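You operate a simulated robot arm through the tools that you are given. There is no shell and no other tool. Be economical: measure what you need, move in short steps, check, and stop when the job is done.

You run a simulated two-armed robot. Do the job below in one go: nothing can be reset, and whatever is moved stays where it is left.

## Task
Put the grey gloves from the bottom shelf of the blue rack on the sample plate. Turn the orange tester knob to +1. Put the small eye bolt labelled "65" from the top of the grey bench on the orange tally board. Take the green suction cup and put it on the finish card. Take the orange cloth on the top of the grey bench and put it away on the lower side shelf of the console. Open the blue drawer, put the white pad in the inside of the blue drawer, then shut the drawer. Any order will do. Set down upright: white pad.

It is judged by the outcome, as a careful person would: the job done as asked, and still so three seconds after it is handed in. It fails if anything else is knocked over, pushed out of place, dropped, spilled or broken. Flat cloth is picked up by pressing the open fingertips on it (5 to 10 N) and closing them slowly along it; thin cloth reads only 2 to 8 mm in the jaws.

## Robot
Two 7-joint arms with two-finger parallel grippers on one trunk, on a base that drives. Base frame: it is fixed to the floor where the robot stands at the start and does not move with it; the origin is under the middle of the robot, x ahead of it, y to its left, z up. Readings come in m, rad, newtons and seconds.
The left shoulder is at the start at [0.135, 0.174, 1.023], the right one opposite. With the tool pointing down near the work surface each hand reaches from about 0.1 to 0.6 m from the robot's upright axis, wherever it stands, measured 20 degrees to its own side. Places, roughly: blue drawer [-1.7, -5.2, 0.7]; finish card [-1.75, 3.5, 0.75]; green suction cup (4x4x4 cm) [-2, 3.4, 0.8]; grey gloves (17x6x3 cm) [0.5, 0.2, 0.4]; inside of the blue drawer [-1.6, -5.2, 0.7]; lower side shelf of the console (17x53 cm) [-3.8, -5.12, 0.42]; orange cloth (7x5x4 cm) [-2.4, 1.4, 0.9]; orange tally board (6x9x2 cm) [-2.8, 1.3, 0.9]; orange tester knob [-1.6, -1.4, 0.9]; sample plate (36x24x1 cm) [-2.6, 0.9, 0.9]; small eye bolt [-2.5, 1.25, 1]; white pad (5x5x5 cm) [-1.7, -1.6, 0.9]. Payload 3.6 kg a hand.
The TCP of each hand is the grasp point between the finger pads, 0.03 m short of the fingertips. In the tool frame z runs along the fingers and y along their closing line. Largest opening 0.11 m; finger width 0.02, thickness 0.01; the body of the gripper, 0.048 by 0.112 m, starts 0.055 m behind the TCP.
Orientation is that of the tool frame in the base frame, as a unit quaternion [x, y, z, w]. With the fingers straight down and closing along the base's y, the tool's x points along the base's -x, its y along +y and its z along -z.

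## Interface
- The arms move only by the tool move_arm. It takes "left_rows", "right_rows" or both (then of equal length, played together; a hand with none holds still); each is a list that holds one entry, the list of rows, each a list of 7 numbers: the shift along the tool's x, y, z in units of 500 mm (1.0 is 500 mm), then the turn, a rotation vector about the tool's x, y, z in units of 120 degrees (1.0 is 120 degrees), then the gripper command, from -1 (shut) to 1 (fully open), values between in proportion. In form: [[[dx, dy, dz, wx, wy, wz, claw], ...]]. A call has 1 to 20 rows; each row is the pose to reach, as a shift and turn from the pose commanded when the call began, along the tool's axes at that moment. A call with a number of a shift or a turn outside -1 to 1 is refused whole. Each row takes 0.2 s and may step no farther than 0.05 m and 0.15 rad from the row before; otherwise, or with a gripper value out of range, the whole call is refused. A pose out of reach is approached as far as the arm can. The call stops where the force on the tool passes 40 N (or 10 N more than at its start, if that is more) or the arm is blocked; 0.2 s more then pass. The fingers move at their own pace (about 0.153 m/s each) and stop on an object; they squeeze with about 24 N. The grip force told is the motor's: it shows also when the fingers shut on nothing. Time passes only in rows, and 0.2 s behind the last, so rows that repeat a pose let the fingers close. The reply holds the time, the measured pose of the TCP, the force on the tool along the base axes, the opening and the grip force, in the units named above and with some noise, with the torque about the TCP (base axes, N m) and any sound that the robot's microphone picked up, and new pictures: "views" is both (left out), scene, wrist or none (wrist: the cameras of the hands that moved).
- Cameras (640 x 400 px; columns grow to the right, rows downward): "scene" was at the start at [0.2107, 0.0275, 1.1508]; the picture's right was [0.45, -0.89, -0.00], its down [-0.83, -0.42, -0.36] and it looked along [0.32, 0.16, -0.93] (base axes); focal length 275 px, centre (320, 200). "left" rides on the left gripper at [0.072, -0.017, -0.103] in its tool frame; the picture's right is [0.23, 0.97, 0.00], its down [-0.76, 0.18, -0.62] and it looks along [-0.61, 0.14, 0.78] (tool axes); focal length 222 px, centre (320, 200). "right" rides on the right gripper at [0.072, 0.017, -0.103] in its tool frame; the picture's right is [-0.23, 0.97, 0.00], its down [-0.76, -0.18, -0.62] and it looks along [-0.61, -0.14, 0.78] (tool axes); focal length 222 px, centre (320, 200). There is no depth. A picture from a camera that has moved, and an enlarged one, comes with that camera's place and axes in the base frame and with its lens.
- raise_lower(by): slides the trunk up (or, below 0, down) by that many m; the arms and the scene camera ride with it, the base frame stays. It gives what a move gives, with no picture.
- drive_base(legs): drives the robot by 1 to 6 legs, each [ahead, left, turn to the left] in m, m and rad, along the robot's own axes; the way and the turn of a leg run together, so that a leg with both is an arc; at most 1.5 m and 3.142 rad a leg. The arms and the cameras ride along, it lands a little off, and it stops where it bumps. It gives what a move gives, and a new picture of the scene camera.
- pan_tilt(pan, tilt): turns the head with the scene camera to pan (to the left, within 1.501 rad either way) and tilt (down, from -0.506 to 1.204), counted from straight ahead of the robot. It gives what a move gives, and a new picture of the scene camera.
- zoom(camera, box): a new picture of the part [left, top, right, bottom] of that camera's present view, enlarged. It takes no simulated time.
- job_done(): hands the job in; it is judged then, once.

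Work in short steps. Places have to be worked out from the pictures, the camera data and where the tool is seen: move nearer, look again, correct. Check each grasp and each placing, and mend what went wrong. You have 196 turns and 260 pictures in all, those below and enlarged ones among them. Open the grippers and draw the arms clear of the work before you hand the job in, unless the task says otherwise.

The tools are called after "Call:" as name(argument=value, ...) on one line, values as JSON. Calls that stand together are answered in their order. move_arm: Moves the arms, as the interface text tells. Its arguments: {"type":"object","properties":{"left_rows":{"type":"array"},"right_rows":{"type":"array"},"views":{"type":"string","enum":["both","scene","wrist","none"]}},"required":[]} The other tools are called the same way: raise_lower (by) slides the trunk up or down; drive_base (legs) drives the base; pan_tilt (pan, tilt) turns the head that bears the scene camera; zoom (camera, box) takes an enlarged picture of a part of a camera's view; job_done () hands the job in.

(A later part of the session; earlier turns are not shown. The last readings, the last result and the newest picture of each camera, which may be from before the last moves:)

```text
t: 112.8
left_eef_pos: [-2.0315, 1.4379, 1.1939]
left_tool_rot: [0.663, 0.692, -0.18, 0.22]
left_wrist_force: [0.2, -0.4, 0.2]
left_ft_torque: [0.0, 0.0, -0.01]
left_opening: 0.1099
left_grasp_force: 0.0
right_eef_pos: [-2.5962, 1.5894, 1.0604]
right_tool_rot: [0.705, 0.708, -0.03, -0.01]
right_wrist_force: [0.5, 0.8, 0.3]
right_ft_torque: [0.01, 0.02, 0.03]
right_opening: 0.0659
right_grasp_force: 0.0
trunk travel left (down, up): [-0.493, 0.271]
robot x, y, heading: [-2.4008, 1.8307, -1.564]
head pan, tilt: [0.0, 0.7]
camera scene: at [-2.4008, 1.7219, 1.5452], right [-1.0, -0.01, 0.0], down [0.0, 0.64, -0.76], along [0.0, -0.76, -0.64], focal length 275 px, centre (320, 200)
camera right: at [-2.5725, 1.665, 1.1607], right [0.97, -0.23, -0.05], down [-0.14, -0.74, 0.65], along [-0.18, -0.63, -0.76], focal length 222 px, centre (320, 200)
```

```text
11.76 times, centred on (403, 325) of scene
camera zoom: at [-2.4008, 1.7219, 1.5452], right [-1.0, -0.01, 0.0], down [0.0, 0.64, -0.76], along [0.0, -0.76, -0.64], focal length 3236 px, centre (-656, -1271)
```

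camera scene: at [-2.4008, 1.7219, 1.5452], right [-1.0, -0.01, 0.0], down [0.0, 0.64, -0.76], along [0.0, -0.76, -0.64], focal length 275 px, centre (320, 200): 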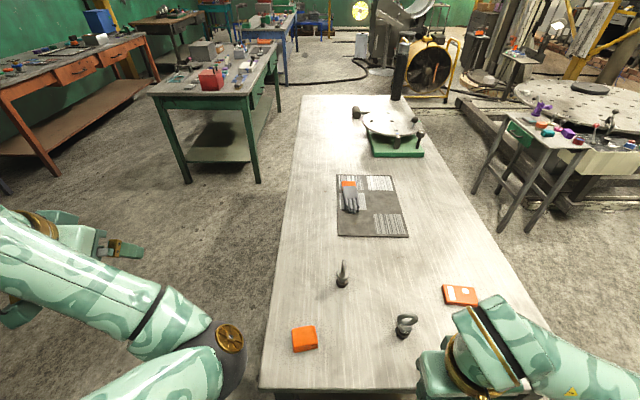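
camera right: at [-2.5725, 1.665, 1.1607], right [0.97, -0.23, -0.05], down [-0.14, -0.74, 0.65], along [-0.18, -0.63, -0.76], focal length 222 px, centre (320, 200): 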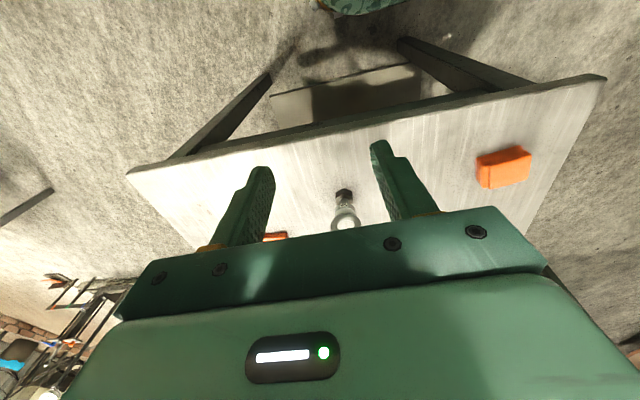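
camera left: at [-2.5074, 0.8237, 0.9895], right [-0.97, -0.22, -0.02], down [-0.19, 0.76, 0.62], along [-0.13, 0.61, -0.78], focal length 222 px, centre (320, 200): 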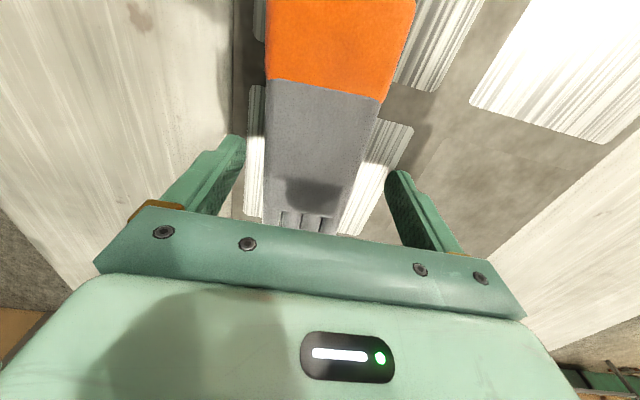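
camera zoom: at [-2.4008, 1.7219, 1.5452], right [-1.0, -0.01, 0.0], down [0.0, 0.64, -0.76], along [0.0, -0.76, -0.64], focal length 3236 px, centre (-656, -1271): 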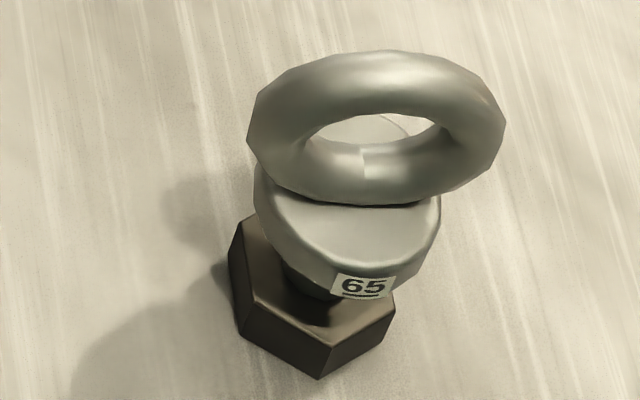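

The nearer bolt (at ≈(-2.605,1.413), ring centre z≈0.93) is "65". I move the right hand above it, with fingers closing along its ring's plane.

Call:
move_arm(right_rows=[[[-0.09, -0.005, 0, 0, 0, 0.06, 0.6], [-0.18, -0.01, 0, 0, 0, 0.125, 0.6], [-0.27, -0.015, 0, 0, 0, 0.125, 0.6], [-0.352, -0.018, 0, 0, 0, 0.125, 0.6]]], views="both")

```text
t: 113.8
left_eef_pos: [-2.0317, 1.4366, 1.1937]
left_tool_rot: [0.663, 0.692, -0.18, 0.22]
left_wrist_force: [-0.2, -0.6, 0.0]
left_ft_torque: [-0.03, 0.03, 0.0]
left_opening: 0.11
left_grasp_force: 0.0
right_eef_pos: [-2.582, 1.4291, 1.0571]
right_tool_rot: [0.796, 0.605, -0.036, -0.004]
right_wrist_force: [0.6, -0.9, -1.0]
right_ft_torque: [0.01, 0.01, -0.01]
right_opening: 0.0882
right_grasp_force: 0.0
right hand out of reach, approached as far as the arm can: row 3, 4
trunk travel left (down, up): [-0.493, 0.271]
robot x, y, heading: [-2.401, 1.8296, -1.566]
head pan, tilt: [0.0, 0.7]
camera scene: at [-2.4002, 1.7212, 1.5451], right [-1.0, -0.01, 0.0], down [0.0, 0.64, -0.76], along [0.0, -0.76, -0.64], focal length 275 px, centre (320, 200)
camera right: at [-2.5397, 1.4982, 1.1552], right [0.88, -0.48, -0.04], down [-0.33, -0.66, 0.67], along [-0.35, -0.57, -0.74], focal length 222 px, centre (320, 200)
```

scene: 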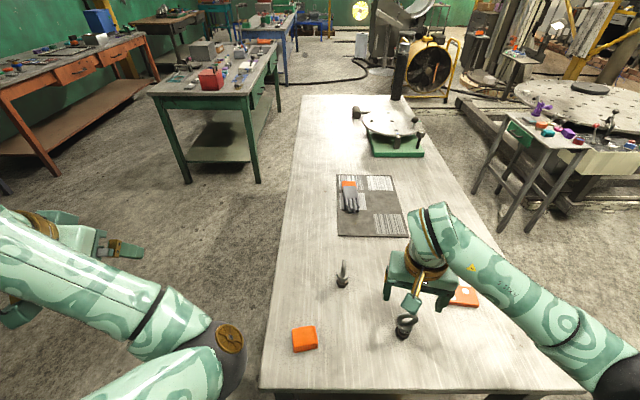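
right: 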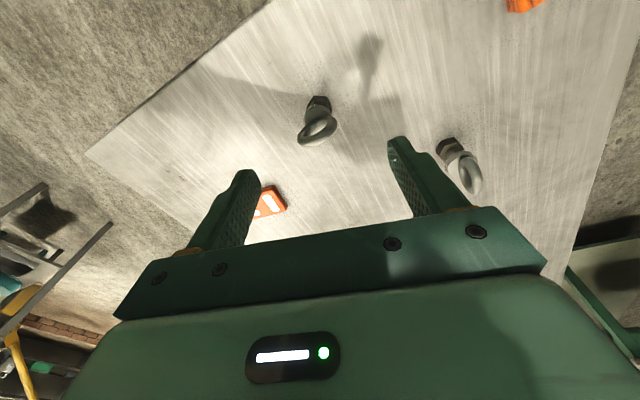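

Row 3–4 hit a joint limit with this yaw. Turning the other way should be freer: I rotate the hand −90° to close across the ring's thickness.

Call:
move_arm(right_rows=[[[0, 0, 0, 0, 0, -0.068, 0.6], [0, 0, 0, 0, 0, -0.136, 0.6], [0, 0, 0, 0, 0, -0.205, 0.6], [0, 0, 0, 0, 0, -0.273, 0.6], [0, 0, 0, 0, 0, -0.341, 0.6], [0, 0, 0, 0, 0, -0.409, 0.6], [0, 0, 0, 0, 0, -0.477, 0.6], [0, 0, 0, 0, 0, -0.545, 0.6], [0, 0, 0, 0, 0, -0.614, 0.6], [0, 0, 0, 0, 0, -0.682, 0.6], [0, 0, 0, 0, 0, -0.75, 0.6]]], views="both")

```text
t: 116.2
left_eef_pos: [-2.0318, 1.4374, 1.1923]
left_tool_rot: [0.664, 0.692, -0.179, 0.219]
left_wrist_force: [-0.5, -0.5, -0.3]
left_ft_torque: [0.0, -0.01, 0.01]
left_opening: 0.1096
left_grasp_force: 0.1
right_eef_pos: [-2.5923, 1.6963, 0.9695]
right_tool_rot: [0.138, 0.988, -0.07, -0.019]
right_wrist_force: [-0.4, -0.3, -0.5]
right_ft_torque: [0.01, 0.03, 0.01]
right_opening: 0.088
right_grasp_force: 0.1
right hand out of reach, approached as far as the arm can: row 1, 2, 3, 4, 5, 6, 7, 8, 9, 10, 11
trunk travel left (down, up): [-0.493, 0.271]
robot x, y, heading: [-2.4005, 1.8309, -1.564]
head pan, tilt: [0.0, 0.7]
camera scene: at [-2.4012, 1.7225, 1.5452], right [-1.0, -0.01, 0.0], down [0.0, 0.64, -0.76], along [0.01, -0.76, -0.64], focal length 275 px, centre (320, 200)
camera right: at [-2.6508, 1.7468, 1.0698], right [0.48, 0.87, -0.14], down [0.72, -0.3, 0.63], along [0.5, -0.4, -0.77], focal length 222 px, centre (320, 200)
```

scene: 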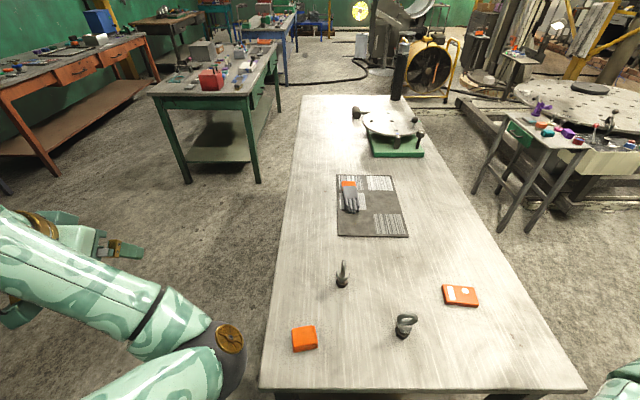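
right: 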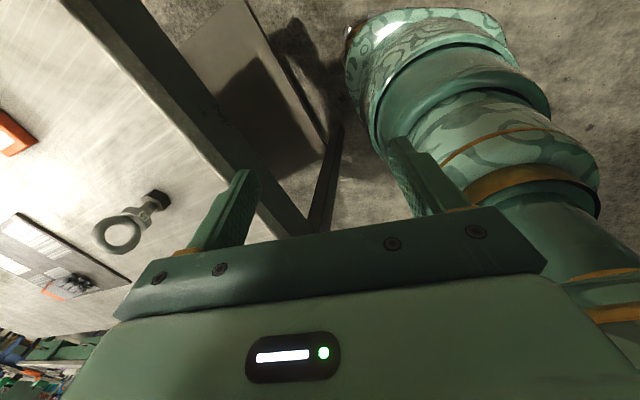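

The turn succeeded but the hand slid back. I try to go forward and up in this orientation.

Call:
move_arm(right_rows=[[[0, 0, -0.08, 0, 0, 0, 0.6], [-0.01, -0.04, -0.16, 0, 0, 0, 0.6], [-0.03, -0.12, -0.18, 0, 0, 0, 0.6], [-0.05, -0.2, -0.18, 0, 0, 0, 0.6], [-0.065, -0.29, -0.18, 0, 0, 0, 0.6], [-0.082, -0.38, -0.18, 0, 0, 0, 0.6]]], views="none")

```text
t: 117.8
left_eef_pos: [-2.0294, 1.4378, 1.195]
left_tool_rot: [0.663, 0.693, -0.177, 0.221]
left_wrist_force: [-0.1, 0.0, -0.3]
left_ft_torque: [0.01, -0.02, 0.0]
left_opening: 0.11
left_grasp_force: 0.2
right_eef_pos: [-2.6073, 1.6944, 0.9678]
right_tool_rot: [0.172, 0.98, -0.077, -0.067]
right_wrist_force: [0.0, 0.4, -0.7]
right_ft_torque: [0.04, 0.02, -0.03]
right_opening: 0.0881
right_grasp_force: 0.1
right hand out of reach, approached as far as the arm can: row 1, 2, 3, 4, 5, 6
trunk travel left (down, up): [-0.493, 0.271]
robot x, y, heading: [-2.4017, 1.8303, -1.562]
head pan, tilt: [0.0, 0.7]
stopped in row 6 (right hand): the arm was blocked; the commanded pose is now the measured one
```

Blocked. I turn the hand back toward its neutral yaw while moving out forward.

Call:
move_arm(right_rows=[[[0, 0, 0, 0, 0, 0.068, 0.6], [0, 0, 0, 0, 0, 0.136, 0.6], [0, 0, 0, 0, 0, 0.205, 0.6], [0, 0, 0, 0, 0, 0.273, 0.6], [0, 0, 0, 0, 0, 0.341, 0.6], [0, 0, 0, 0, 0, 0.409, 0.6], [0, 0, 0, 0, 0, 0.477, 0.6], [0, 0, 0, 0, 0, 0.545, 0.6], [0, 0, 0, 0, 0, 0.6, 0.6]]], views="scene")

```text
t: 119.8
left_eef_pos: [-2.0319, 1.4377, 1.1945]
left_tool_rot: [0.663, 0.693, -0.178, 0.22]
left_wrist_force: [0.1, -0.1, 0.0]
left_ft_torque: [-0.02, 0.0, -0.02]
left_opening: 0.11
left_grasp_force: 0.0
right_eef_pos: [-2.6126, 1.6956, 0.9655]
right_tool_rot: [0.717, 0.689, -0.107, -0.016]
right_wrist_force: [0.0, -0.3, 0.4]
right_ft_torque: [0.01, 0.0, -0.04]
right_opening: 0.0879
right_grasp_force: 0.0
trunk travel left (down, up): [-0.493, 0.271]
robot x, y, heading: [-2.4015, 1.8293, -1.563]
head pan, tilt: [0.0, 0.7]
camera scene: at [-2.4012, 1.7224, 1.5452], right [-1.0, -0.01, 0.0], down [0.0, 0.64, -0.76], along [0.01, -0.76, -0.64], focal length 275 px, centre (320, 200)
```

scene: 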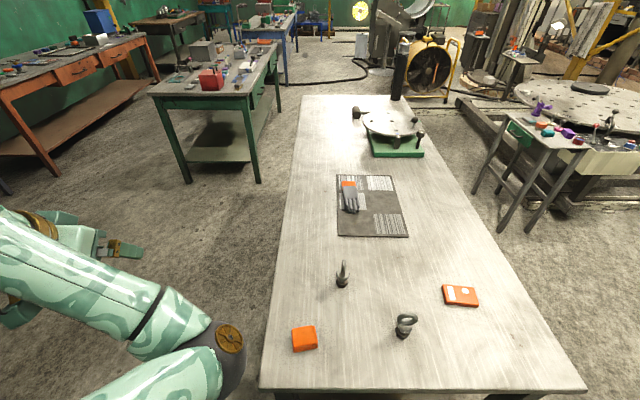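

Back to neutral yaw. I move up and then forward.

Call:
move_arm(right_rows=[[[0, 0, -0.08, 0, 0, 0, 0.6], [0, 0, -0.16, 0, 0, 0, 0.6], [0, 0, -0.24, 0, 0, 0, 0.6], [-0.08, 0, -0.24, 0, 0, 0, 0.6], [-0.16, 0, -0.24, 0, 0, 0, 0.6], [-0.24, 0, -0.24, 0, 0, 0, 0.6], [-0.32, 0, -0.24, 0, 0, 0, 0.6], [-0.4, 0, -0.24, 0, 0, 0, 0.6]]], views="scene")

```text
t: 120.7
left_eef_pos: [-2.0289, 1.4366, 1.1926]
left_tool_rot: [0.663, 0.693, -0.178, 0.221]
left_wrist_force: [0.3, 0.5, 0.8]
left_ft_torque: [0.01, 0.01, -0.01]
left_opening: 0.1099
left_grasp_force: 0.2
right_eef_pos: [-2.6122, 1.6497, 0.9953]
right_tool_rot: [0.751, 0.634, -0.171, -0.075]
right_wrist_force: [0.3, 0.0, -0.3]
right_ft_torque: [-0.02, 0.01, 0.0]
right_opening: 0.0882
right_grasp_force: 0.0
right hand out of reach, approached as far as the arm can: row 1, 2, 3, 4
trunk travel left (down, up): [-0.493, 0.271]
robot x, y, heading: [-2.4013, 1.8292, -1.561]
head pan, tilt: [0.0, 0.7]
stopped in row 4 (right hand): the arm was blocked; the commanded pose is now the measured one
camera scene: at [-2.3997, 1.7204, 1.545], right [-1.0, -0.01, 0.0], down [-0.01, 0.65, -0.76], along [0.0, -0.76, -0.65], focal length 275 px, centre (320, 200)
```

scene: 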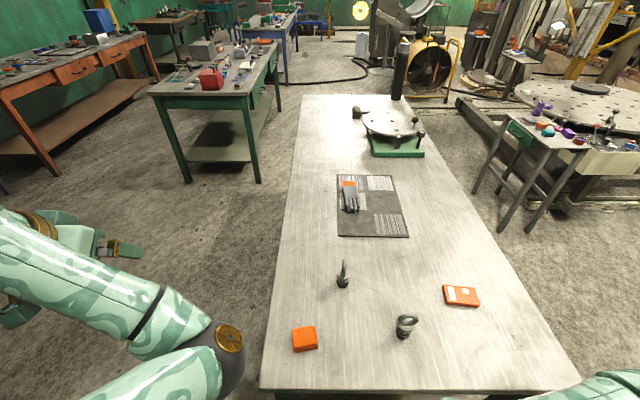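

I look toward the right arm to see its configuration.

Call:
pan_tilt(pan=-0.9, tilt=1.1)

```text
t: 121.9
left_eef_pos: [-2.0312, 1.4386, 1.1954]
left_tool_rot: [0.664, 0.692, -0.178, 0.22]
left_wrist_force: [0.4, 0.5, 0.3]
left_ft_torque: [0.03, 0.0, 0.01]
left_opening: 0.1102
left_grasp_force: 0.0
right_eef_pos: [-2.6134, 1.652, 0.9954]
right_tool_rot: [0.75, 0.634, -0.171, -0.073]
right_wrist_force: [0.2, -0.3, 0.2]
right_ft_torque: [-0.02, -0.01, 0.01]
right_opening: 0.0881
right_grasp_force: 0.0
trunk travel left (down, up): [-0.493, 0.271]
robot x, y, heading: [-2.4029, 1.8269, -1.566]
head pan, tilt: [-0.901, 1.1]
camera scene: at [-2.4511, 1.7676, 1.5152], right [-0.63, 0.78, 0.0], down [0.69, 0.56, -0.45], along [-0.35, -0.28, -0.89], focal length 275 px, centre (320, 200)
```

scene: 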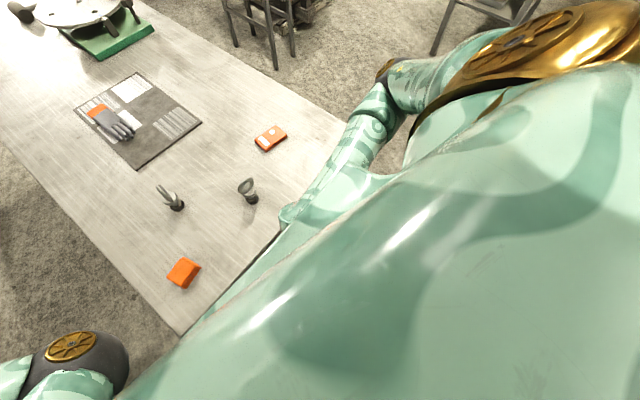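

The right hand is tucked under the chest. I move it sideways to the right (-x) away from the body first.

Call:
move_arm(right_rows=[[[0, -0.07, 0, 0, 0, 0, 0.6], [0, -0.14, 0, 0, 0, 0, 0.6], [0, -0.21, 0, 0, 0, 0, 0.6], [0, -0.28, 0, 0, 0, 0, 0.6], [0, -0.35, 0, 0, 0, 0, 0.6]]], views="scene")

```text
t: 123.3
left_eef_pos: [-2.0309, 1.438, 1.1954]
left_tool_rot: [0.662, 0.693, -0.178, 0.222]
left_wrist_force: [-0.6, 0.1, -0.9]
left_ft_torque: [0.02, 0.0, -0.01]
left_opening: 0.11
left_grasp_force: 0.0
right_eef_pos: [-2.7589, 1.6433, 1.001]
right_tool_rot: [0.728, 0.668, -0.149, -0.039]
right_wrist_force: [0.3, -0.6, 0.1]
right_ft_torque: [-0.02, -0.02, 0.01]
right_opening: 0.0878
right_grasp_force: 0.1
right hand out of reach, approached as far as the arm can: row 1, 2, 3, 4, 5
trunk travel left (down, up): [-0.493, 0.271]
robot x, y, heading: [-2.4029, 1.8288, -1.561]
head pan, tilt: [-0.901, 1.1]
stopped in row 5 (right hand): the arm was blocked; the commanded pose is now the measured one
camera scene: at [-2.4529, 1.7692, 1.5152], right [-0.63, 0.78, 0.0], down [0.7, 0.56, -0.45], along [-0.35, -0.29, -0.89], focal length 275 px, centre (320, 200)
```

scene: 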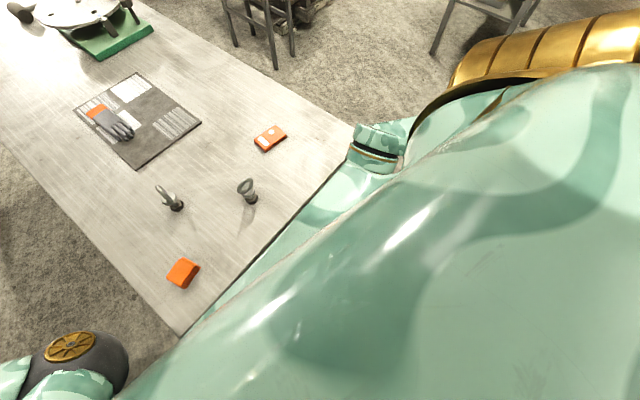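

It moved right freely. Now up and forward.

Call:
move_arm(right_rows=[[[-0.04, 0, -0.06, 0, 0, 0, 0.6], [-0.08, 0, -0.12, 0, 0, 0, 0.6], [-0.12, 0, -0.18, 0, 0, 0, 0.6], [-0.18, 0, -0.22, 0, 0, 0, 0.6], [-0.24, 0, -0.24, 0, 0, 0, 0.6], [-0.3, 0, -0.24, 0, 0, 0, 0.6]]], views="scene")

```text
t: 124.7
left_eef_pos: [-2.0313, 1.4379, 1.1952]
left_tool_rot: [0.663, 0.693, -0.178, 0.22]
left_wrist_force: [0.3, -0.1, -0.3]
left_ft_torque: [0.01, 0.05, 0.02]
left_opening: 0.1097
left_grasp_force: 0.0
right_eef_pos: [-2.695, 1.5477, 1.0999]
right_tool_rot: [0.73, 0.666, -0.152, -0.042]
right_wrist_force: [-0.4, -0.9, -0.3]
right_ft_torque: [-0.03, 0.01, -0.03]
right_opening: 0.0878
right_grasp_force: 0.1
right hand out of reach, approached as far as the arm can: row 1, 2, 3, 4, 5, 6
trunk travel left (down, up): [-0.493, 0.271]
robot x, y, heading: [-2.4014, 1.8224, -1.564]
head pan, tilt: [-0.901, 1.1]
camera scene: at [-2.4512, 1.7677, 1.5152], right [-0.63, 0.78, 0.0], down [0.69, 0.56, -0.45], along [-0.35, -0.28, -0.89], focal length 275 px, centre (320, 200)
```

scene: 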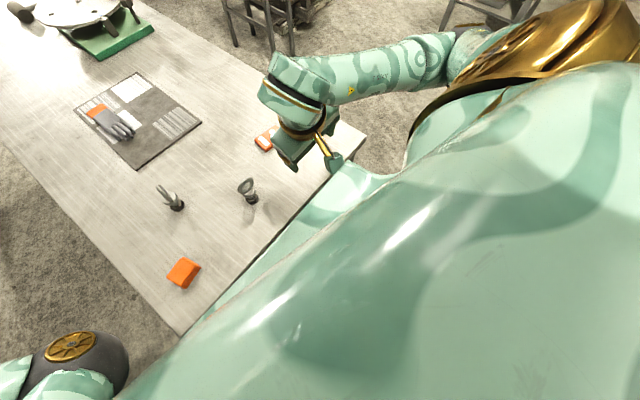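

Good: the elbow is out to the right now. I level the tool and move above bolt 65.

Call:
move_arm(right_rows=[[[-0.05, 0.045, 0, -0.044, 0.025, -0.014, 0.6], [-0.1, 0.09, 0.01, -0.087, 0.05, -0.029, 0.6], [-0.15, 0.135, 0.02, -0.131, 0.0745, -0.043, 0.6], [-0.2, 0.18, 0.04, -0.131, 0.0745, -0.043, 0.6], [-0.24, 0.224, 0.06, -0.131, 0.0745, -0.043, 0.6]]], views="wrist")

```text
t: 125.9
left_eef_pos: [-2.0293, 1.4361, 1.1936]
left_tool_rot: [0.663, 0.693, -0.178, 0.22]
left_wrist_force: [0.6, -0.2, 0.1]
left_ft_torque: [0.02, 0.03, -0.02]
left_opening: 0.1098
left_grasp_force: 0.1
right_eef_pos: [-2.5296, 1.4916, 1.0328]
right_tool_rot: [0.716, 0.698, -0.016, 0.005]
right_wrist_force: [-0.3, -0.4, -0.4]
right_ft_torque: [0.04, 0.0, -0.03]
right_opening: 0.0877
right_grasp_force: 0.1
right hand out of reach, approached as far as the arm can: row 1, 2, 3, 4, 5
trunk travel left (down, up): [-0.493, 0.271]
robot x, y, heading: [-2.4003, 1.8302, -1.564]
head pan, tilt: [-0.901, 1.1]
camera right: at [-2.5096, 1.567, 1.1332], right [0.97, -0.25, -0.01], down [-0.19, -0.74, 0.65], along [-0.17, -0.63, -0.76], focal length 222 px, centre (320, 200)
```

right: 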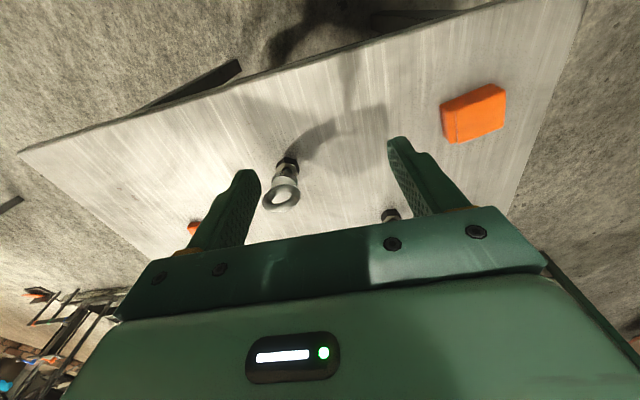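

Still short of target. I command further forward to see how it responds.

Call:
move_arm(right_rows=[[[-0.05, -0.05, -0.02, 0, 0, 0, 0.6], [-0.1, -0.1, -0.04, 0, 0, 0, 0.6], [-0.15, -0.15, -0.06, 0, 0, 0, 0.6], [-0.2, -0.2, -0.06, 0, 0, 0, 0.6]]], views="none")

```text
t: 126.9
left_eef_pos: [-2.0305, 1.4365, 1.1949]
left_tool_rot: [0.663, 0.693, -0.178, 0.221]
left_wrist_force: [0.5, 1.1, 0.3]
left_ft_torque: [0.02, 0.0, 0.02]
left_opening: 0.1099
left_grasp_force: 0.2
right_eef_pos: [-2.5185, 1.507, 1.0307]
right_tool_rot: [0.708, 0.706, 0.0, 0.001]
right_wrist_force: [-0.7, -0.2, -0.4]
right_ft_torque: [0.01, -0.02, 0.05]
right_opening: 0.0882
right_grasp_force: 0.1
right hand out of reach, approached as far as the arm can: row 1, 2, 3, 4
trunk travel left (down, up): [-0.493, 0.271]
robot x, y, heading: [-2.4018, 1.8278, -1.56]
head pan, tilt: [-0.901, 1.1]
```

No forward progress. I look at the arm's shape.

Call:
pan_tilt(pan=-0.6, tilt=0.9)

```text
t: 127.7
left_eef_pos: [-2.0316, 1.4383, 1.1944]
left_tool_rot: [0.663, 0.692, -0.179, 0.221]
left_wrist_force: [0.2, 0.2, 0.0]
left_ft_torque: [0.0, 0.01, -0.01]
left_opening: 0.1101
left_grasp_force: 0.0
right_eef_pos: [-2.5178, 1.5092, 1.0304]
right_tool_rot: [0.707, 0.707, -0.001, 0.002]
right_wrist_force: [1.1, 0.3, -0.4]
right_ft_torque: [0.0, -0.01, -0.02]
right_opening: 0.088
right_grasp_force: 0.1
trunk travel left (down, up): [-0.493, 0.271]
robot x, y, heading: [-2.4044, 1.8292, -1.563]
head pan, tilt: [-0.6, 0.901]
camera scene: at [-2.4439, 1.7445, 1.529], right [-0.83, 0.56, 0.0], down [0.44, 0.65, -0.62], along [-0.35, -0.51, -0.78], focal length 275 px, centre (320, 200)
```

scene: 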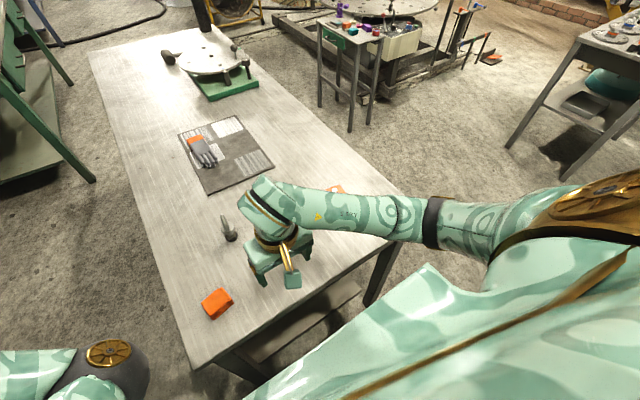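

The joint limit probably lies with the upright wrist; the left arm worked well tilted forward. I tilt the right tool ~25° forward while advancing.

Call:
move_arm(right_rows=[[[0, 0, -0.03, 0, -0.07, 0, 0.6], [0, 0, -0.06, 0, -0.14, 0, 0.6], [0, 0, -0.06, 0, -0.21, 0, 0.6], [-0.05, -0.04, -0.06, 0, -0.21, 0, 0.6], [-0.1, -0.08, -0.06, 0, -0.21, 0, 0.6], [-0.15, -0.12, -0.06, 0, -0.21, 0, 0.6]]], views="none")

```text
t: 129.1
left_eef_pos: [-2.0312, 1.4385, 1.1942]
left_tool_rot: [0.663, 0.693, -0.178, 0.221]
left_wrist_force: [-0.1, -0.1, 0.2]
left_ft_torque: [0.0, 0.01, 0.01]
left_opening: 0.1099
left_grasp_force: 0.1
right_eef_pos: [-2.5811, 1.435, 1.0585]
right_tool_rot: [0.69, 0.69, -0.152, 0.156]
right_wrist_force: [0.3, 0.5, -0.2]
right_ft_torque: [0.05, -0.04, -0.02]
right_opening: 0.0879
right_grasp_force: 0.0
trunk travel left (down, up): [-0.493, 0.271]
robot x, y, heading: [-2.4006, 1.8277, -1.563]
head pan, tilt: [-0.6, 0.901]
```

That works. I add a 15° yaw to match the ring and come just above the bolt.

Call:
move_arm(right_rows=[[[0, -0.02, 0, 0, 0, 0.06, 0.6], [0, -0.04, 0, 0, 0, 0.12, 0.6]]], views="wrist")

Call:
zoom(camera="scene", box=[190, 150, 350, 290])

```text
t: 129.7
left_eef_pos: [-2.031, 1.4384, 1.1951]
left_tool_rot: [0.663, 0.693, -0.178, 0.221]
left_wrist_force: [-0.1, 0.4, 0.6]
left_ft_torque: [0.06, 0.02, -0.03]
left_opening: 0.1102
left_grasp_force: 0.0
right_eef_pos: [-2.6019, 1.434, 1.0587]
right_tool_rot: [0.771, 0.598, -0.131, 0.174]
right_wrist_force: [0.5, 0.0, -0.4]
right_ft_torque: [0.03, -0.02, 0.02]
right_opening: 0.0881
right_grasp_force: 0.0
trunk travel left (down, up): [-0.493, 0.271]
robot x, y, heading: [-2.3992, 1.8306, -1.565]
head pan, tilt: [-0.6, 0.901]
camera right: at [-2.567, 1.5389, 1.1246], right [0.89, -0.42, 0.2], down [-0.37, -0.36, 0.86], along [-0.28, -0.83, -0.47], focal length 222 px, centre (320, 200)
```

right: 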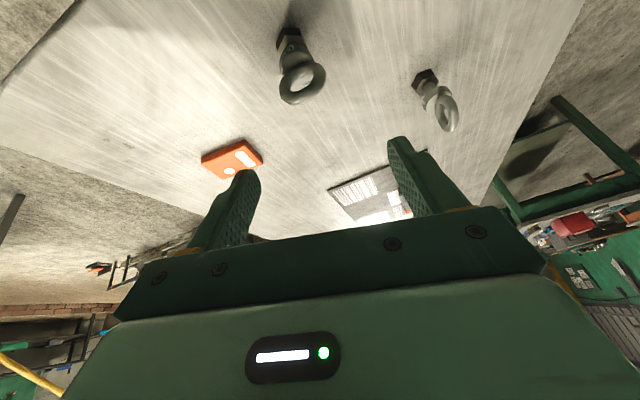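

```text
2.86 times, centred on (270, 220) of scene
camera zoom: at [-2.444, 1.7445, 1.529], right [-0.83, 0.56, 0.0], down [0.44, 0.65, -0.62], along [-0.35, -0.51, -0.78], focal length 786 px, centre (463, 143)
```

zoom: 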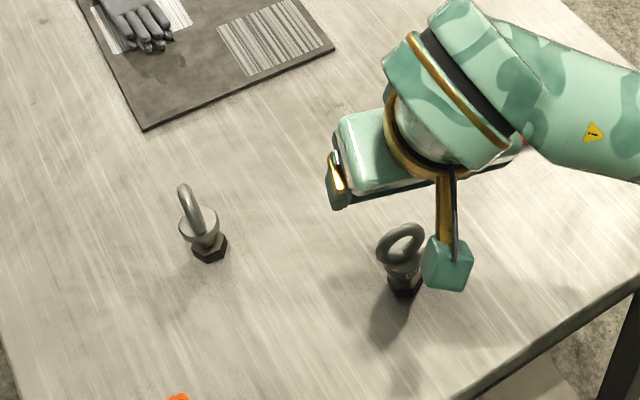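

Ring centre ≈(-2.601,1.411,0.928). I descend around it.

Call:
move_arm(right_rows=[[[0.018, -0.004, 0.064, 0, 0, 0, 0.6], [0.036, -0.008, 0.128, 0, 0, 0, 0.6], [0.054, -0.012, 0.191, 0, 0, 0, 0.6], [0.072, -0.016, 0.255, 0, 0, 0, 0.6]]], views="wrist")

Call:
zoom(camera="scene", box=[190, 150, 350, 290])

```text
t: 130.7
left_eef_pos: [-2.0299, 1.4381, 1.1945]
left_tool_rot: [0.664, 0.692, -0.178, 0.22]
left_wrist_force: [-0.4, 0.7, -0.2]
left_ft_torque: [-0.03, 0.02, 0.01]
left_opening: 0.1098
left_grasp_force: 0.0
right_eef_pos: [-2.6002, 1.412, 0.9262]
right_tool_rot: [0.771, 0.599, -0.132, 0.173]
right_wrist_force: [-0.1, 0.0, 0.8]
right_ft_torque: [-0.02, 0.02, 0.0]
right_opening: 0.088
right_grasp_force: 0.0
trunk travel left (down, up): [-0.493, 0.271]
robot x, y, heading: [-2.4011, 1.8298, -1.56]
head pan, tilt: [-0.6, 0.901]
camera right: at [-2.5656, 1.5169, 0.9926], right [0.89, -0.42, 0.2], down [-0.36, -0.36, 0.86], along [-0.28, -0.83, -0.47], focal length 222 px, centre (320, 200)
```

right: 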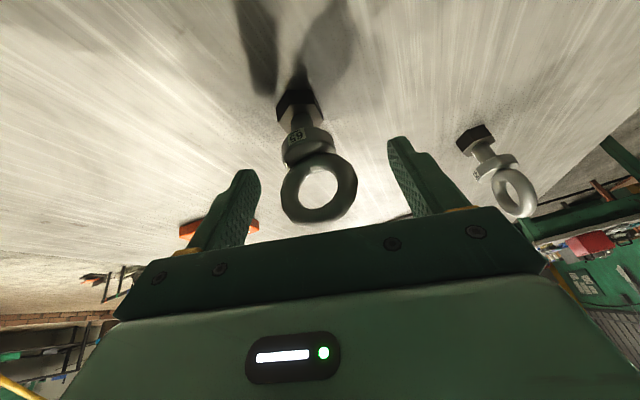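

```text
2.86 times, centred on (270, 220) of scene
camera zoom: at [-2.4436, 1.7443, 1.529], right [-0.83, 0.56, 0.0], down [0.44, 0.65, -0.62], along [-0.35, -0.51, -0.78], focal length 786 px, centre (463, 143)
```

zoom: 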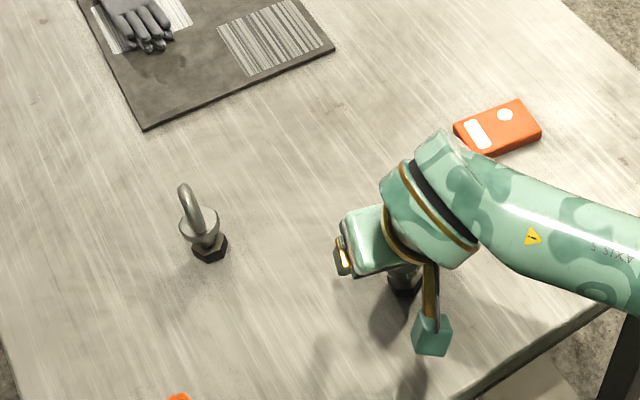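

The ring is centred at the TCP. I close and check.

Call:
move_arm(right_rows=[[[0, 0, 0, 0, 0, 0, -1], [0, 0, 0, 0, 0, 0, -1], [0, 0, 0, 0, 0, 0, -1]]], views="wrist")

```text
t: 131.5
left_eef_pos: [-2.0289, 1.4376, 1.1955]
left_tool_rot: [0.663, 0.693, -0.178, 0.22]
left_wrist_force: [0.2, 0.3, -0.8]
left_ft_torque: [-0.03, -0.02, 0.0]
left_opening: 0.11
left_grasp_force: 0.1
right_eef_pos: [-2.6001, 1.4135, 0.927]
right_tool_rot: [0.771, 0.599, -0.131, 0.174]
right_wrist_force: [0.0, -0.6, 2.1]
right_ft_torque: [-0.02, 0.0, 0.01]
right_opening: 0.0503
right_grasp_force: 23.9
trunk travel left (down, up): [-0.493, 0.271]
robot x, y, heading: [-2.4019, 1.8312, -1.567]
head pan, tilt: [-0.6, 0.901]
camera right: at [-2.5655, 1.5171, 0.9929], right [0.89, -0.42, 0.2], down [-0.36, -0.36, 0.86], along [-0.28, -0.83, -0.48], focal length 222 px, centre (320, 200)
```

right: 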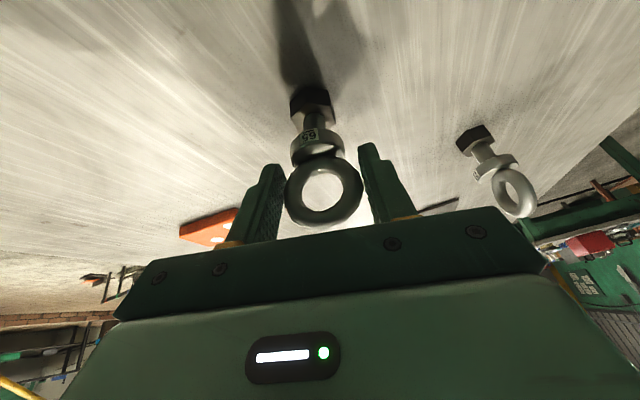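

Gripped at 50 mm. I lift 7 cm and then shift the base sideways toward the board.

Call:
move_arm(right_rows=[[[-0.02, 0.005, -0.045, 0, 0, 0, -1], [-0.04, 0.01, -0.09, 0, 0, 0, -1], [-0.06, 0.015, -0.13, 0, 0, 0, -1]]], views="wrist")

Call:
drive_base(legs=[[0.0, -0.14, 0]])

```text
t: 132.3
left_eef_pos: [-2.0309, 1.4367, 1.1949]
left_tool_rot: [0.663, 0.693, -0.178, 0.22]
left_wrist_force: [-0.1, 0.1, 0.2]
left_ft_torque: [0.01, 0.03, -0.01]
left_opening: 0.11
left_grasp_force: 0.1
right_eef_pos: [-2.6006, 1.4144, 1.0001]
right_tool_rot: [0.771, 0.599, -0.13, 0.174]
right_wrist_force: [0.2, -0.9, -1.5]
right_ft_torque: [0.02, -0.02, -0.01]
right_opening: 0.0504
right_grasp_force: 23.7
trunk travel left (down, up): [-0.493, 0.271]
robot x, y, heading: [-2.4078, 1.8322, -1.565]
head pan, tilt: [-0.6, 0.901]
camera right: at [-2.5659, 1.5172, 1.0655], right [0.89, -0.42, 0.2], down [-0.36, -0.37, 0.86], along [-0.28, -0.83, -0.48], focal length 222 px, centre (320, 200)
```

right: 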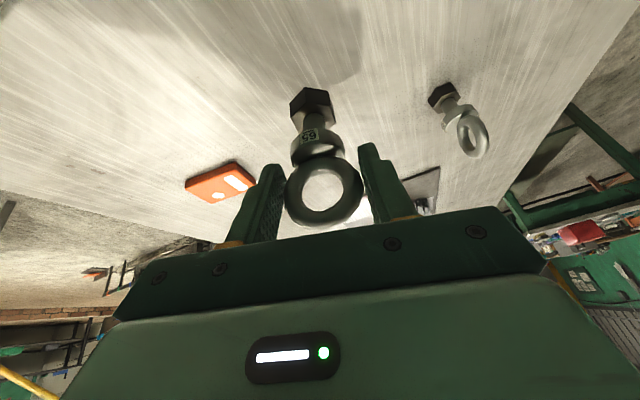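

```text
t: 133.6
left_eef_pos: [-2.1694, 1.436, 1.1939]
left_tool_rot: [0.663, 0.693, -0.177, 0.221]
left_wrist_force: [0.4, 0.1, -0.2]
left_ft_torque: [0.02, 0.01, 0.0]
left_opening: 0.1103
left_grasp_force: 0.1
right_eef_pos: [-2.7389, 1.4132, 1.0006]
right_tool_rot: [0.771, 0.599, -0.131, 0.174]
right_wrist_force: [0.0, -0.1, -1.8]
right_ft_torque: [0.03, -0.01, 0.0]
right_opening: 0.0501
right_grasp_force: 23.9
trunk travel left (down, up): [-0.493, 0.271]
robot x, y, heading: [-2.5419, 1.8302, -1.564]
head pan, tilt: [-0.6, 0.901]
camera scene: at [-2.584, 1.7432, 1.529], right [-0.83, 0.56, 0.0], down [0.44, 0.65, -0.62], along [-0.35, -0.51, -0.78], focal length 275 px, centre (320, 200)
```

scene: 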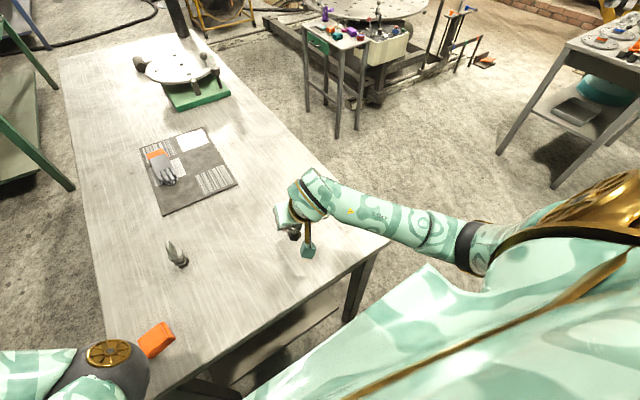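

Holding steady. Board ≈(-2.768,1.322). I move over it and look.

Call:
move_arm(right_rows=[[[-0.06, -0.006, 0.026, 0, 0, 0, -1], [-0.12, -0.012, 0.053, 0, 0, 0, -1], [-0.178, -0.018, 0.079, 0, 0, 0, -1], [-0.178, -0.018, 0.079, 0, 0, 0, -1]]], views="both")

```text
t: 134.6
left_eef_pos: [-2.1699, 1.4368, 1.1945]
left_tool_rot: [0.663, 0.693, -0.178, 0.221]
left_wrist_force: [0.5, 0.2, 0.2]
left_ft_torque: [0.02, 0.0, 0.0]
left_opening: 0.11
left_grasp_force: 0.1
right_eef_pos: [-2.7631, 1.3233, 1.0006]
right_tool_rot: [0.772, 0.597, -0.134, 0.173]
right_wrist_force: [-0.8, -0.3, -1.6]
right_ft_torque: [0.04, -0.02, -0.01]
right_opening: 0.0504
right_grasp_force: 23.7
right hand out of reach, approached as far as the arm can: row 3, 4
trunk travel left (down, up): [-0.493, 0.271]
robot x, y, heading: [-2.5433, 1.8253, -1.562]
head pan, tilt: [-0.6, 0.901]
camera scene: at [-2.5833, 1.7438, 1.529], right [-0.83, 0.56, 0.0], down [0.44, 0.65, -0.62], along [-0.35, -0.52, -0.78], focal length 275 px, centre (320, 200)
camera right: at [-2.7279, 1.4267, 1.0643], right [0.89, -0.42, 0.2], down [-0.36, -0.36, 0.86], along [-0.29, -0.83, -0.47], focal length 222 px, centre (320, 200)
```

scene: 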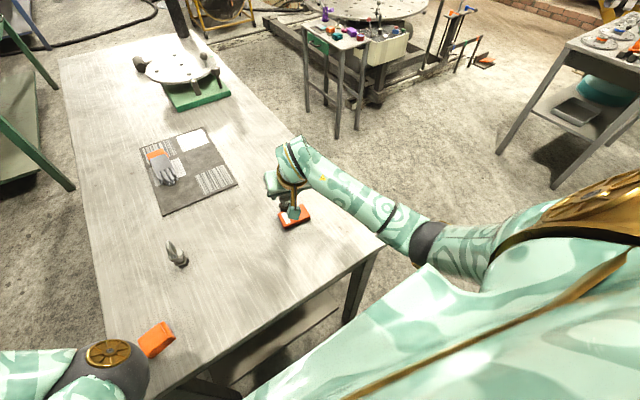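
right: 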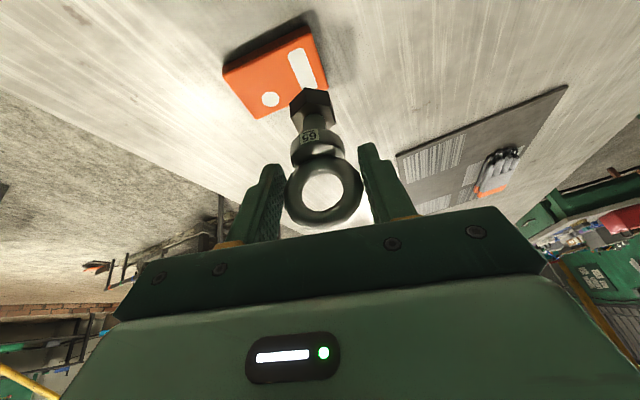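

The bolt is ~2 cm off to the +x side of the board centre. I nudge -x, then lower with the trunk.

Call:
move_arm(right_rows=[[[-0.005, -0.02, 0, 0, 0, 0, -1], [-0.009, -0.036, 0, 0, 0, 0, -1]]], views="none")

Call:
raise_lower(by=-0.035)

Call:
zoom(camera="right", box=[160, 0, 480, 250])

```text
t: 135.2
left_eef_pos: [-2.1695, 1.4365, 1.1948]
left_tool_rot: [0.663, 0.693, -0.178, 0.22]
left_wrist_force: [-0.1, 0.8, 0.5]
left_ft_torque: [-0.05, 0.02, 0.02]
left_opening: 0.1098
left_grasp_force: 0.1
right_eef_pos: [-2.768, 1.3283, 0.9982]
right_tool_rot: [0.773, 0.596, -0.136, 0.172]
right_wrist_force: [-0.8, 1.3, -1.8]
right_ft_torque: [0.03, 0.02, -0.03]
right_opening: 0.0505
right_grasp_force: 24.3
right hand out of reach, approached as far as the arm can: row 1, 2
trunk travel left (down, up): [-0.493, 0.271]
robot x, y, heading: [-2.5397, 1.8252, -1.559]
head pan, tilt: [-0.6, 0.901]
```

```text
t: 136.0
left_eef_pos: [-2.1696, 1.4366, 1.1596]
left_tool_rot: [0.663, 0.693, -0.177, 0.222]
left_wrist_force: [0.3, 0.4, 0.3]
left_ft_torque: [0.01, -0.03, 0.01]
left_opening: 0.11
left_grasp_force: 0.1
right_eef_pos: [-2.7681, 1.3286, 0.9641]
right_tool_rot: [0.771, 0.597, -0.133, 0.174]
right_wrist_force: [0.7, 0.5, -0.9]
right_ft_torque: [0.03, 0.01, -0.01]
right_opening: 0.0503
right_grasp_force: 23.7
trunk travel left (down, up): [-0.458, 0.306]
robot x, y, heading: [-2.5413, 1.8265, -1.564]
head pan, tilt: [-0.6, 0.901]
```

```text
1.60 times, centred on (320, 125) of right
camera zoom: at [-2.7318, 1.4328, 1.0286], right [0.89, -0.42, 0.2], down [-0.36, -0.36, 0.86], along [-0.29, -0.83, -0.47], focal length 355 px, centre (320, 320)
```

zoom: 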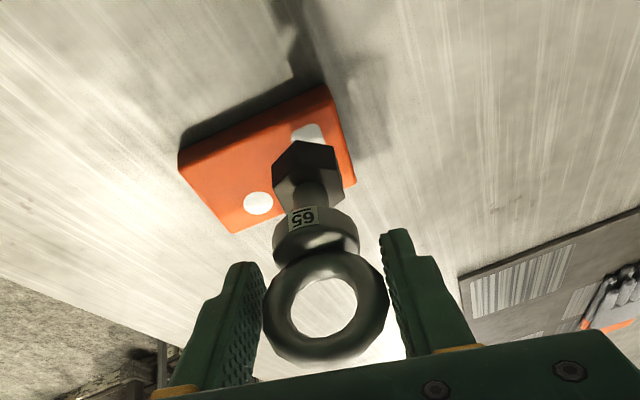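

The nut is over the board, ~1 cm right of centre with margin. I lower the last bit in small steps.

Call:
raise_lower(by=-0.013)

Call:
zoom(camera="right", box=[160, 0, 480, 250])

```text
t: 136.6
left_eef_pos: [-2.1691, 1.4353, 1.1451]
left_tool_rot: [0.663, 0.692, -0.178, 0.223]
left_wrist_force: [0.1, -0.2, -0.3]
left_ft_torque: [-0.01, 0.05, 0.01]
left_opening: 0.1102
left_grasp_force: 0.0
right_eef_pos: [-2.7679, 1.3294, 0.9497]
right_tool_rot: [0.772, 0.597, -0.134, 0.172]
right_wrist_force: [-0.4, -0.7, -0.7]
right_ft_torque: [-0.02, 0.0, 0.0]
right_opening: 0.0505
right_grasp_force: 23.9
trunk travel left (down, up): [-0.445, 0.319]
robot x, y, heading: [-2.5407, 1.8291, -1.566]
head pan, tilt: [-0.6, 0.901]
```

```text
1.60 times, centred on (320, 125) of right
camera zoom: at [-2.7318, 1.4327, 1.0155], right [0.89, -0.42, 0.2], down [-0.36, -0.36, 0.86], along [-0.29, -0.83, -0.47], focal length 355 px, centre (320, 320)
```

zoom: 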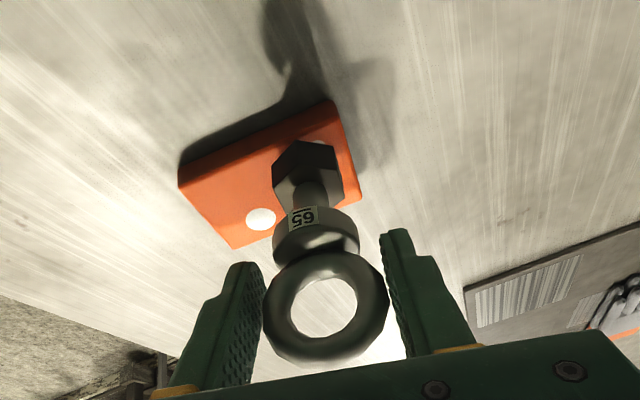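

Nearly down; another few mm.

Call:
raise_lower(by=-0.006)

```text
t: 137.2
left_eef_pos: [-2.1685, 1.4344, 1.1395]
left_tool_rot: [0.662, 0.693, -0.177, 0.224]
left_wrist_force: [0.2, 0.0, -0.1]
left_ft_torque: [-0.04, 0.0, 0.02]
left_opening: 0.1101
left_grasp_force: 0.0
right_eef_pos: [-2.7672, 1.3278, 0.9448]
right_tool_rot: [0.772, 0.597, -0.134, 0.173]
right_wrist_force: [0.1, -1.0, -1.8]
right_ft_torque: [0.01, 0.03, 0.02]
right_opening: 0.0504
right_grasp_force: 24.0
trunk travel left (down, up): [-0.439, 0.325]
robot x, y, heading: [-2.5434, 1.828, -1.566]
head pan, tilt: [-0.6, 0.901]
```

Call:
raise_lower(by=-0.005)

Call:
zoom(camera="right", box=[160, 0, 480, 250])

```text
t: 137.7
left_eef_pos: [-2.1688, 1.4347, 1.1335]
left_tool_rot: [0.662, 0.693, -0.177, 0.224]
left_wrist_force: [-0.6, 0.3, 0.2]
left_ft_torque: [0.02, 0.0, 0.02]
left_opening: 0.1099
left_grasp_force: 0.0
right_eef_pos: [-2.7671, 1.3288, 0.9413]
right_tool_rot: [0.771, 0.597, -0.135, 0.174]
right_wrist_force: [-0.9, -0.4, 13.0]
right_ft_torque: [-0.09, 0.18, 0.03]
right_opening: 0.049
right_grasp_force: 25.2
trunk travel left (down, up): [-0.434, 0.33]
robot x, y, heading: [-2.5434, 1.8303, -1.566]
head pan, tilt: [-0.6, 0.901]
```

```text
1.60 times, centred on (320, 125) of right
camera zoom: at [-2.7317, 1.4324, 1.0058], right [0.89, -0.42, 0.2], down [-0.36, -0.36, 0.86], along [-0.29, -0.83, -0.47], focal length 355 px, centre (320, 320)
```

zoom: 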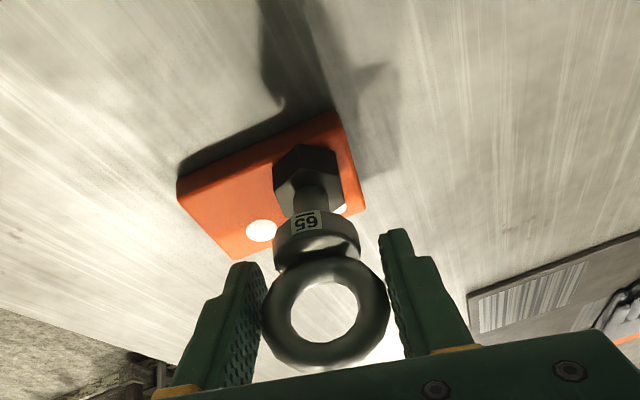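

Contact (13 N) with the nut on the board. I open the fingers.

Call:
move_arm(right_rows=[[[0, 0, 0, 0, 0, 0, 0.2], [0, 0, 0, 0, 0, 0, 0.7], [0, 0, 0, 0, 0, 0, 0.8]]], views="wrist")

```text
t: 138.5
left_eef_pos: [-2.1677, 1.4346, 1.1345]
left_tool_rot: [0.662, 0.693, -0.176, 0.225]
left_wrist_force: [0.7, -0.9, 0.7]
left_ft_torque: [0.01, -0.01, -0.03]
left_opening: 0.11
left_grasp_force: 0.0
right_eef_pos: [-2.7661, 1.328, 0.9394]
right_tool_rot: [0.772, 0.598, -0.133, 0.172]
right_wrist_force: [-0.7, 0.0, -0.2]
right_ft_torque: [-0.02, -0.01, -0.01]
right_opening: 0.0989
right_grasp_force: 0.1
trunk travel left (down, up): [-0.434, 0.33]
robot x, y, heading: [-2.5416, 1.826, -1.557]
head pan, tilt: [-0.6, 0.901]
camera right: at [-2.7318, 1.4325, 1.0043], right [0.89, -0.42, 0.2], down [-0.36, -0.36, 0.86], along [-0.29, -0.83, -0.47], focal length 222 px, centre (320, 200)
```

right: 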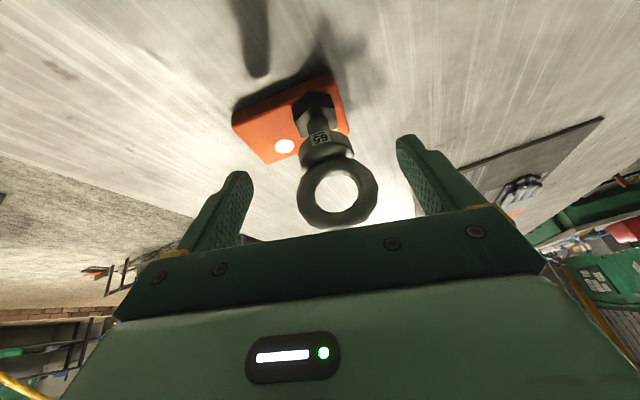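

The bolt stands on the board. I raise straight up by the trunk.

Call:
raise_lower(by=0.12)

Call:
pan_tilt(pan=-0.2, tilt=0.85)

```text
t: 140.0
left_eef_pos: [-2.1662, 1.4321, 1.2565]
left_tool_rot: [0.66, 0.694, -0.178, 0.228]
left_wrist_force: [-0.3, -0.3, 0.7]
left_ft_torque: [0.03, 0.02, -0.01]
left_opening: 0.1097
left_grasp_force: 0.1
right_eef_pos: [-2.7662, 1.3289, 1.059]
right_tool_rot: [0.772, 0.596, -0.136, 0.172]
right_wrist_force: [0.2, -0.7, 0.2]
right_ft_torque: [0.01, 0.01, 0.0]
right_opening: 0.099
right_grasp_force: 0.0
trunk travel left (down, up): [-0.554, 0.21]
robot x, y, heading: [-2.542, 1.8279, -1.561]
head pan, tilt: [-0.6, 0.901]
```

```text
t: 140.9
left_eef_pos: [-2.1654, 1.4356, 1.2546]
left_tool_rot: [0.66, 0.694, -0.175, 0.227]
left_wrist_force: [0.7, 0.7, 0.0]
left_ft_torque: [0.01, -0.03, 0.01]
left_opening: 0.1098
left_grasp_force: 0.0
right_eef_pos: [-2.7658, 1.329, 1.058]
right_tool_rot: [0.773, 0.595, -0.135, 0.172]
right_wrist_force: [0.1, 0.6, -0.1]
right_ft_torque: [0.01, -0.02, 0.01]
right_opening: 0.0991
right_grasp_force: 0.0
trunk travel left (down, up): [-0.554, 0.21]
robot x, y, heading: [-2.5392, 1.8299, -1.56]
head pan, tilt: [-0.201, 0.85]
camera scene: at [-2.5558, 1.7367, 1.5942], right [-0.98, 0.19, 0.0], down [0.15, 0.74, -0.66], along [-0.13, -0.65, -0.75], focal length 275 px, centre (320, 200)
```

scene: 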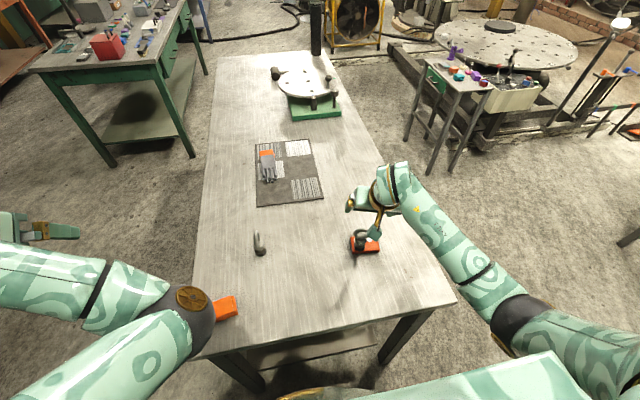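

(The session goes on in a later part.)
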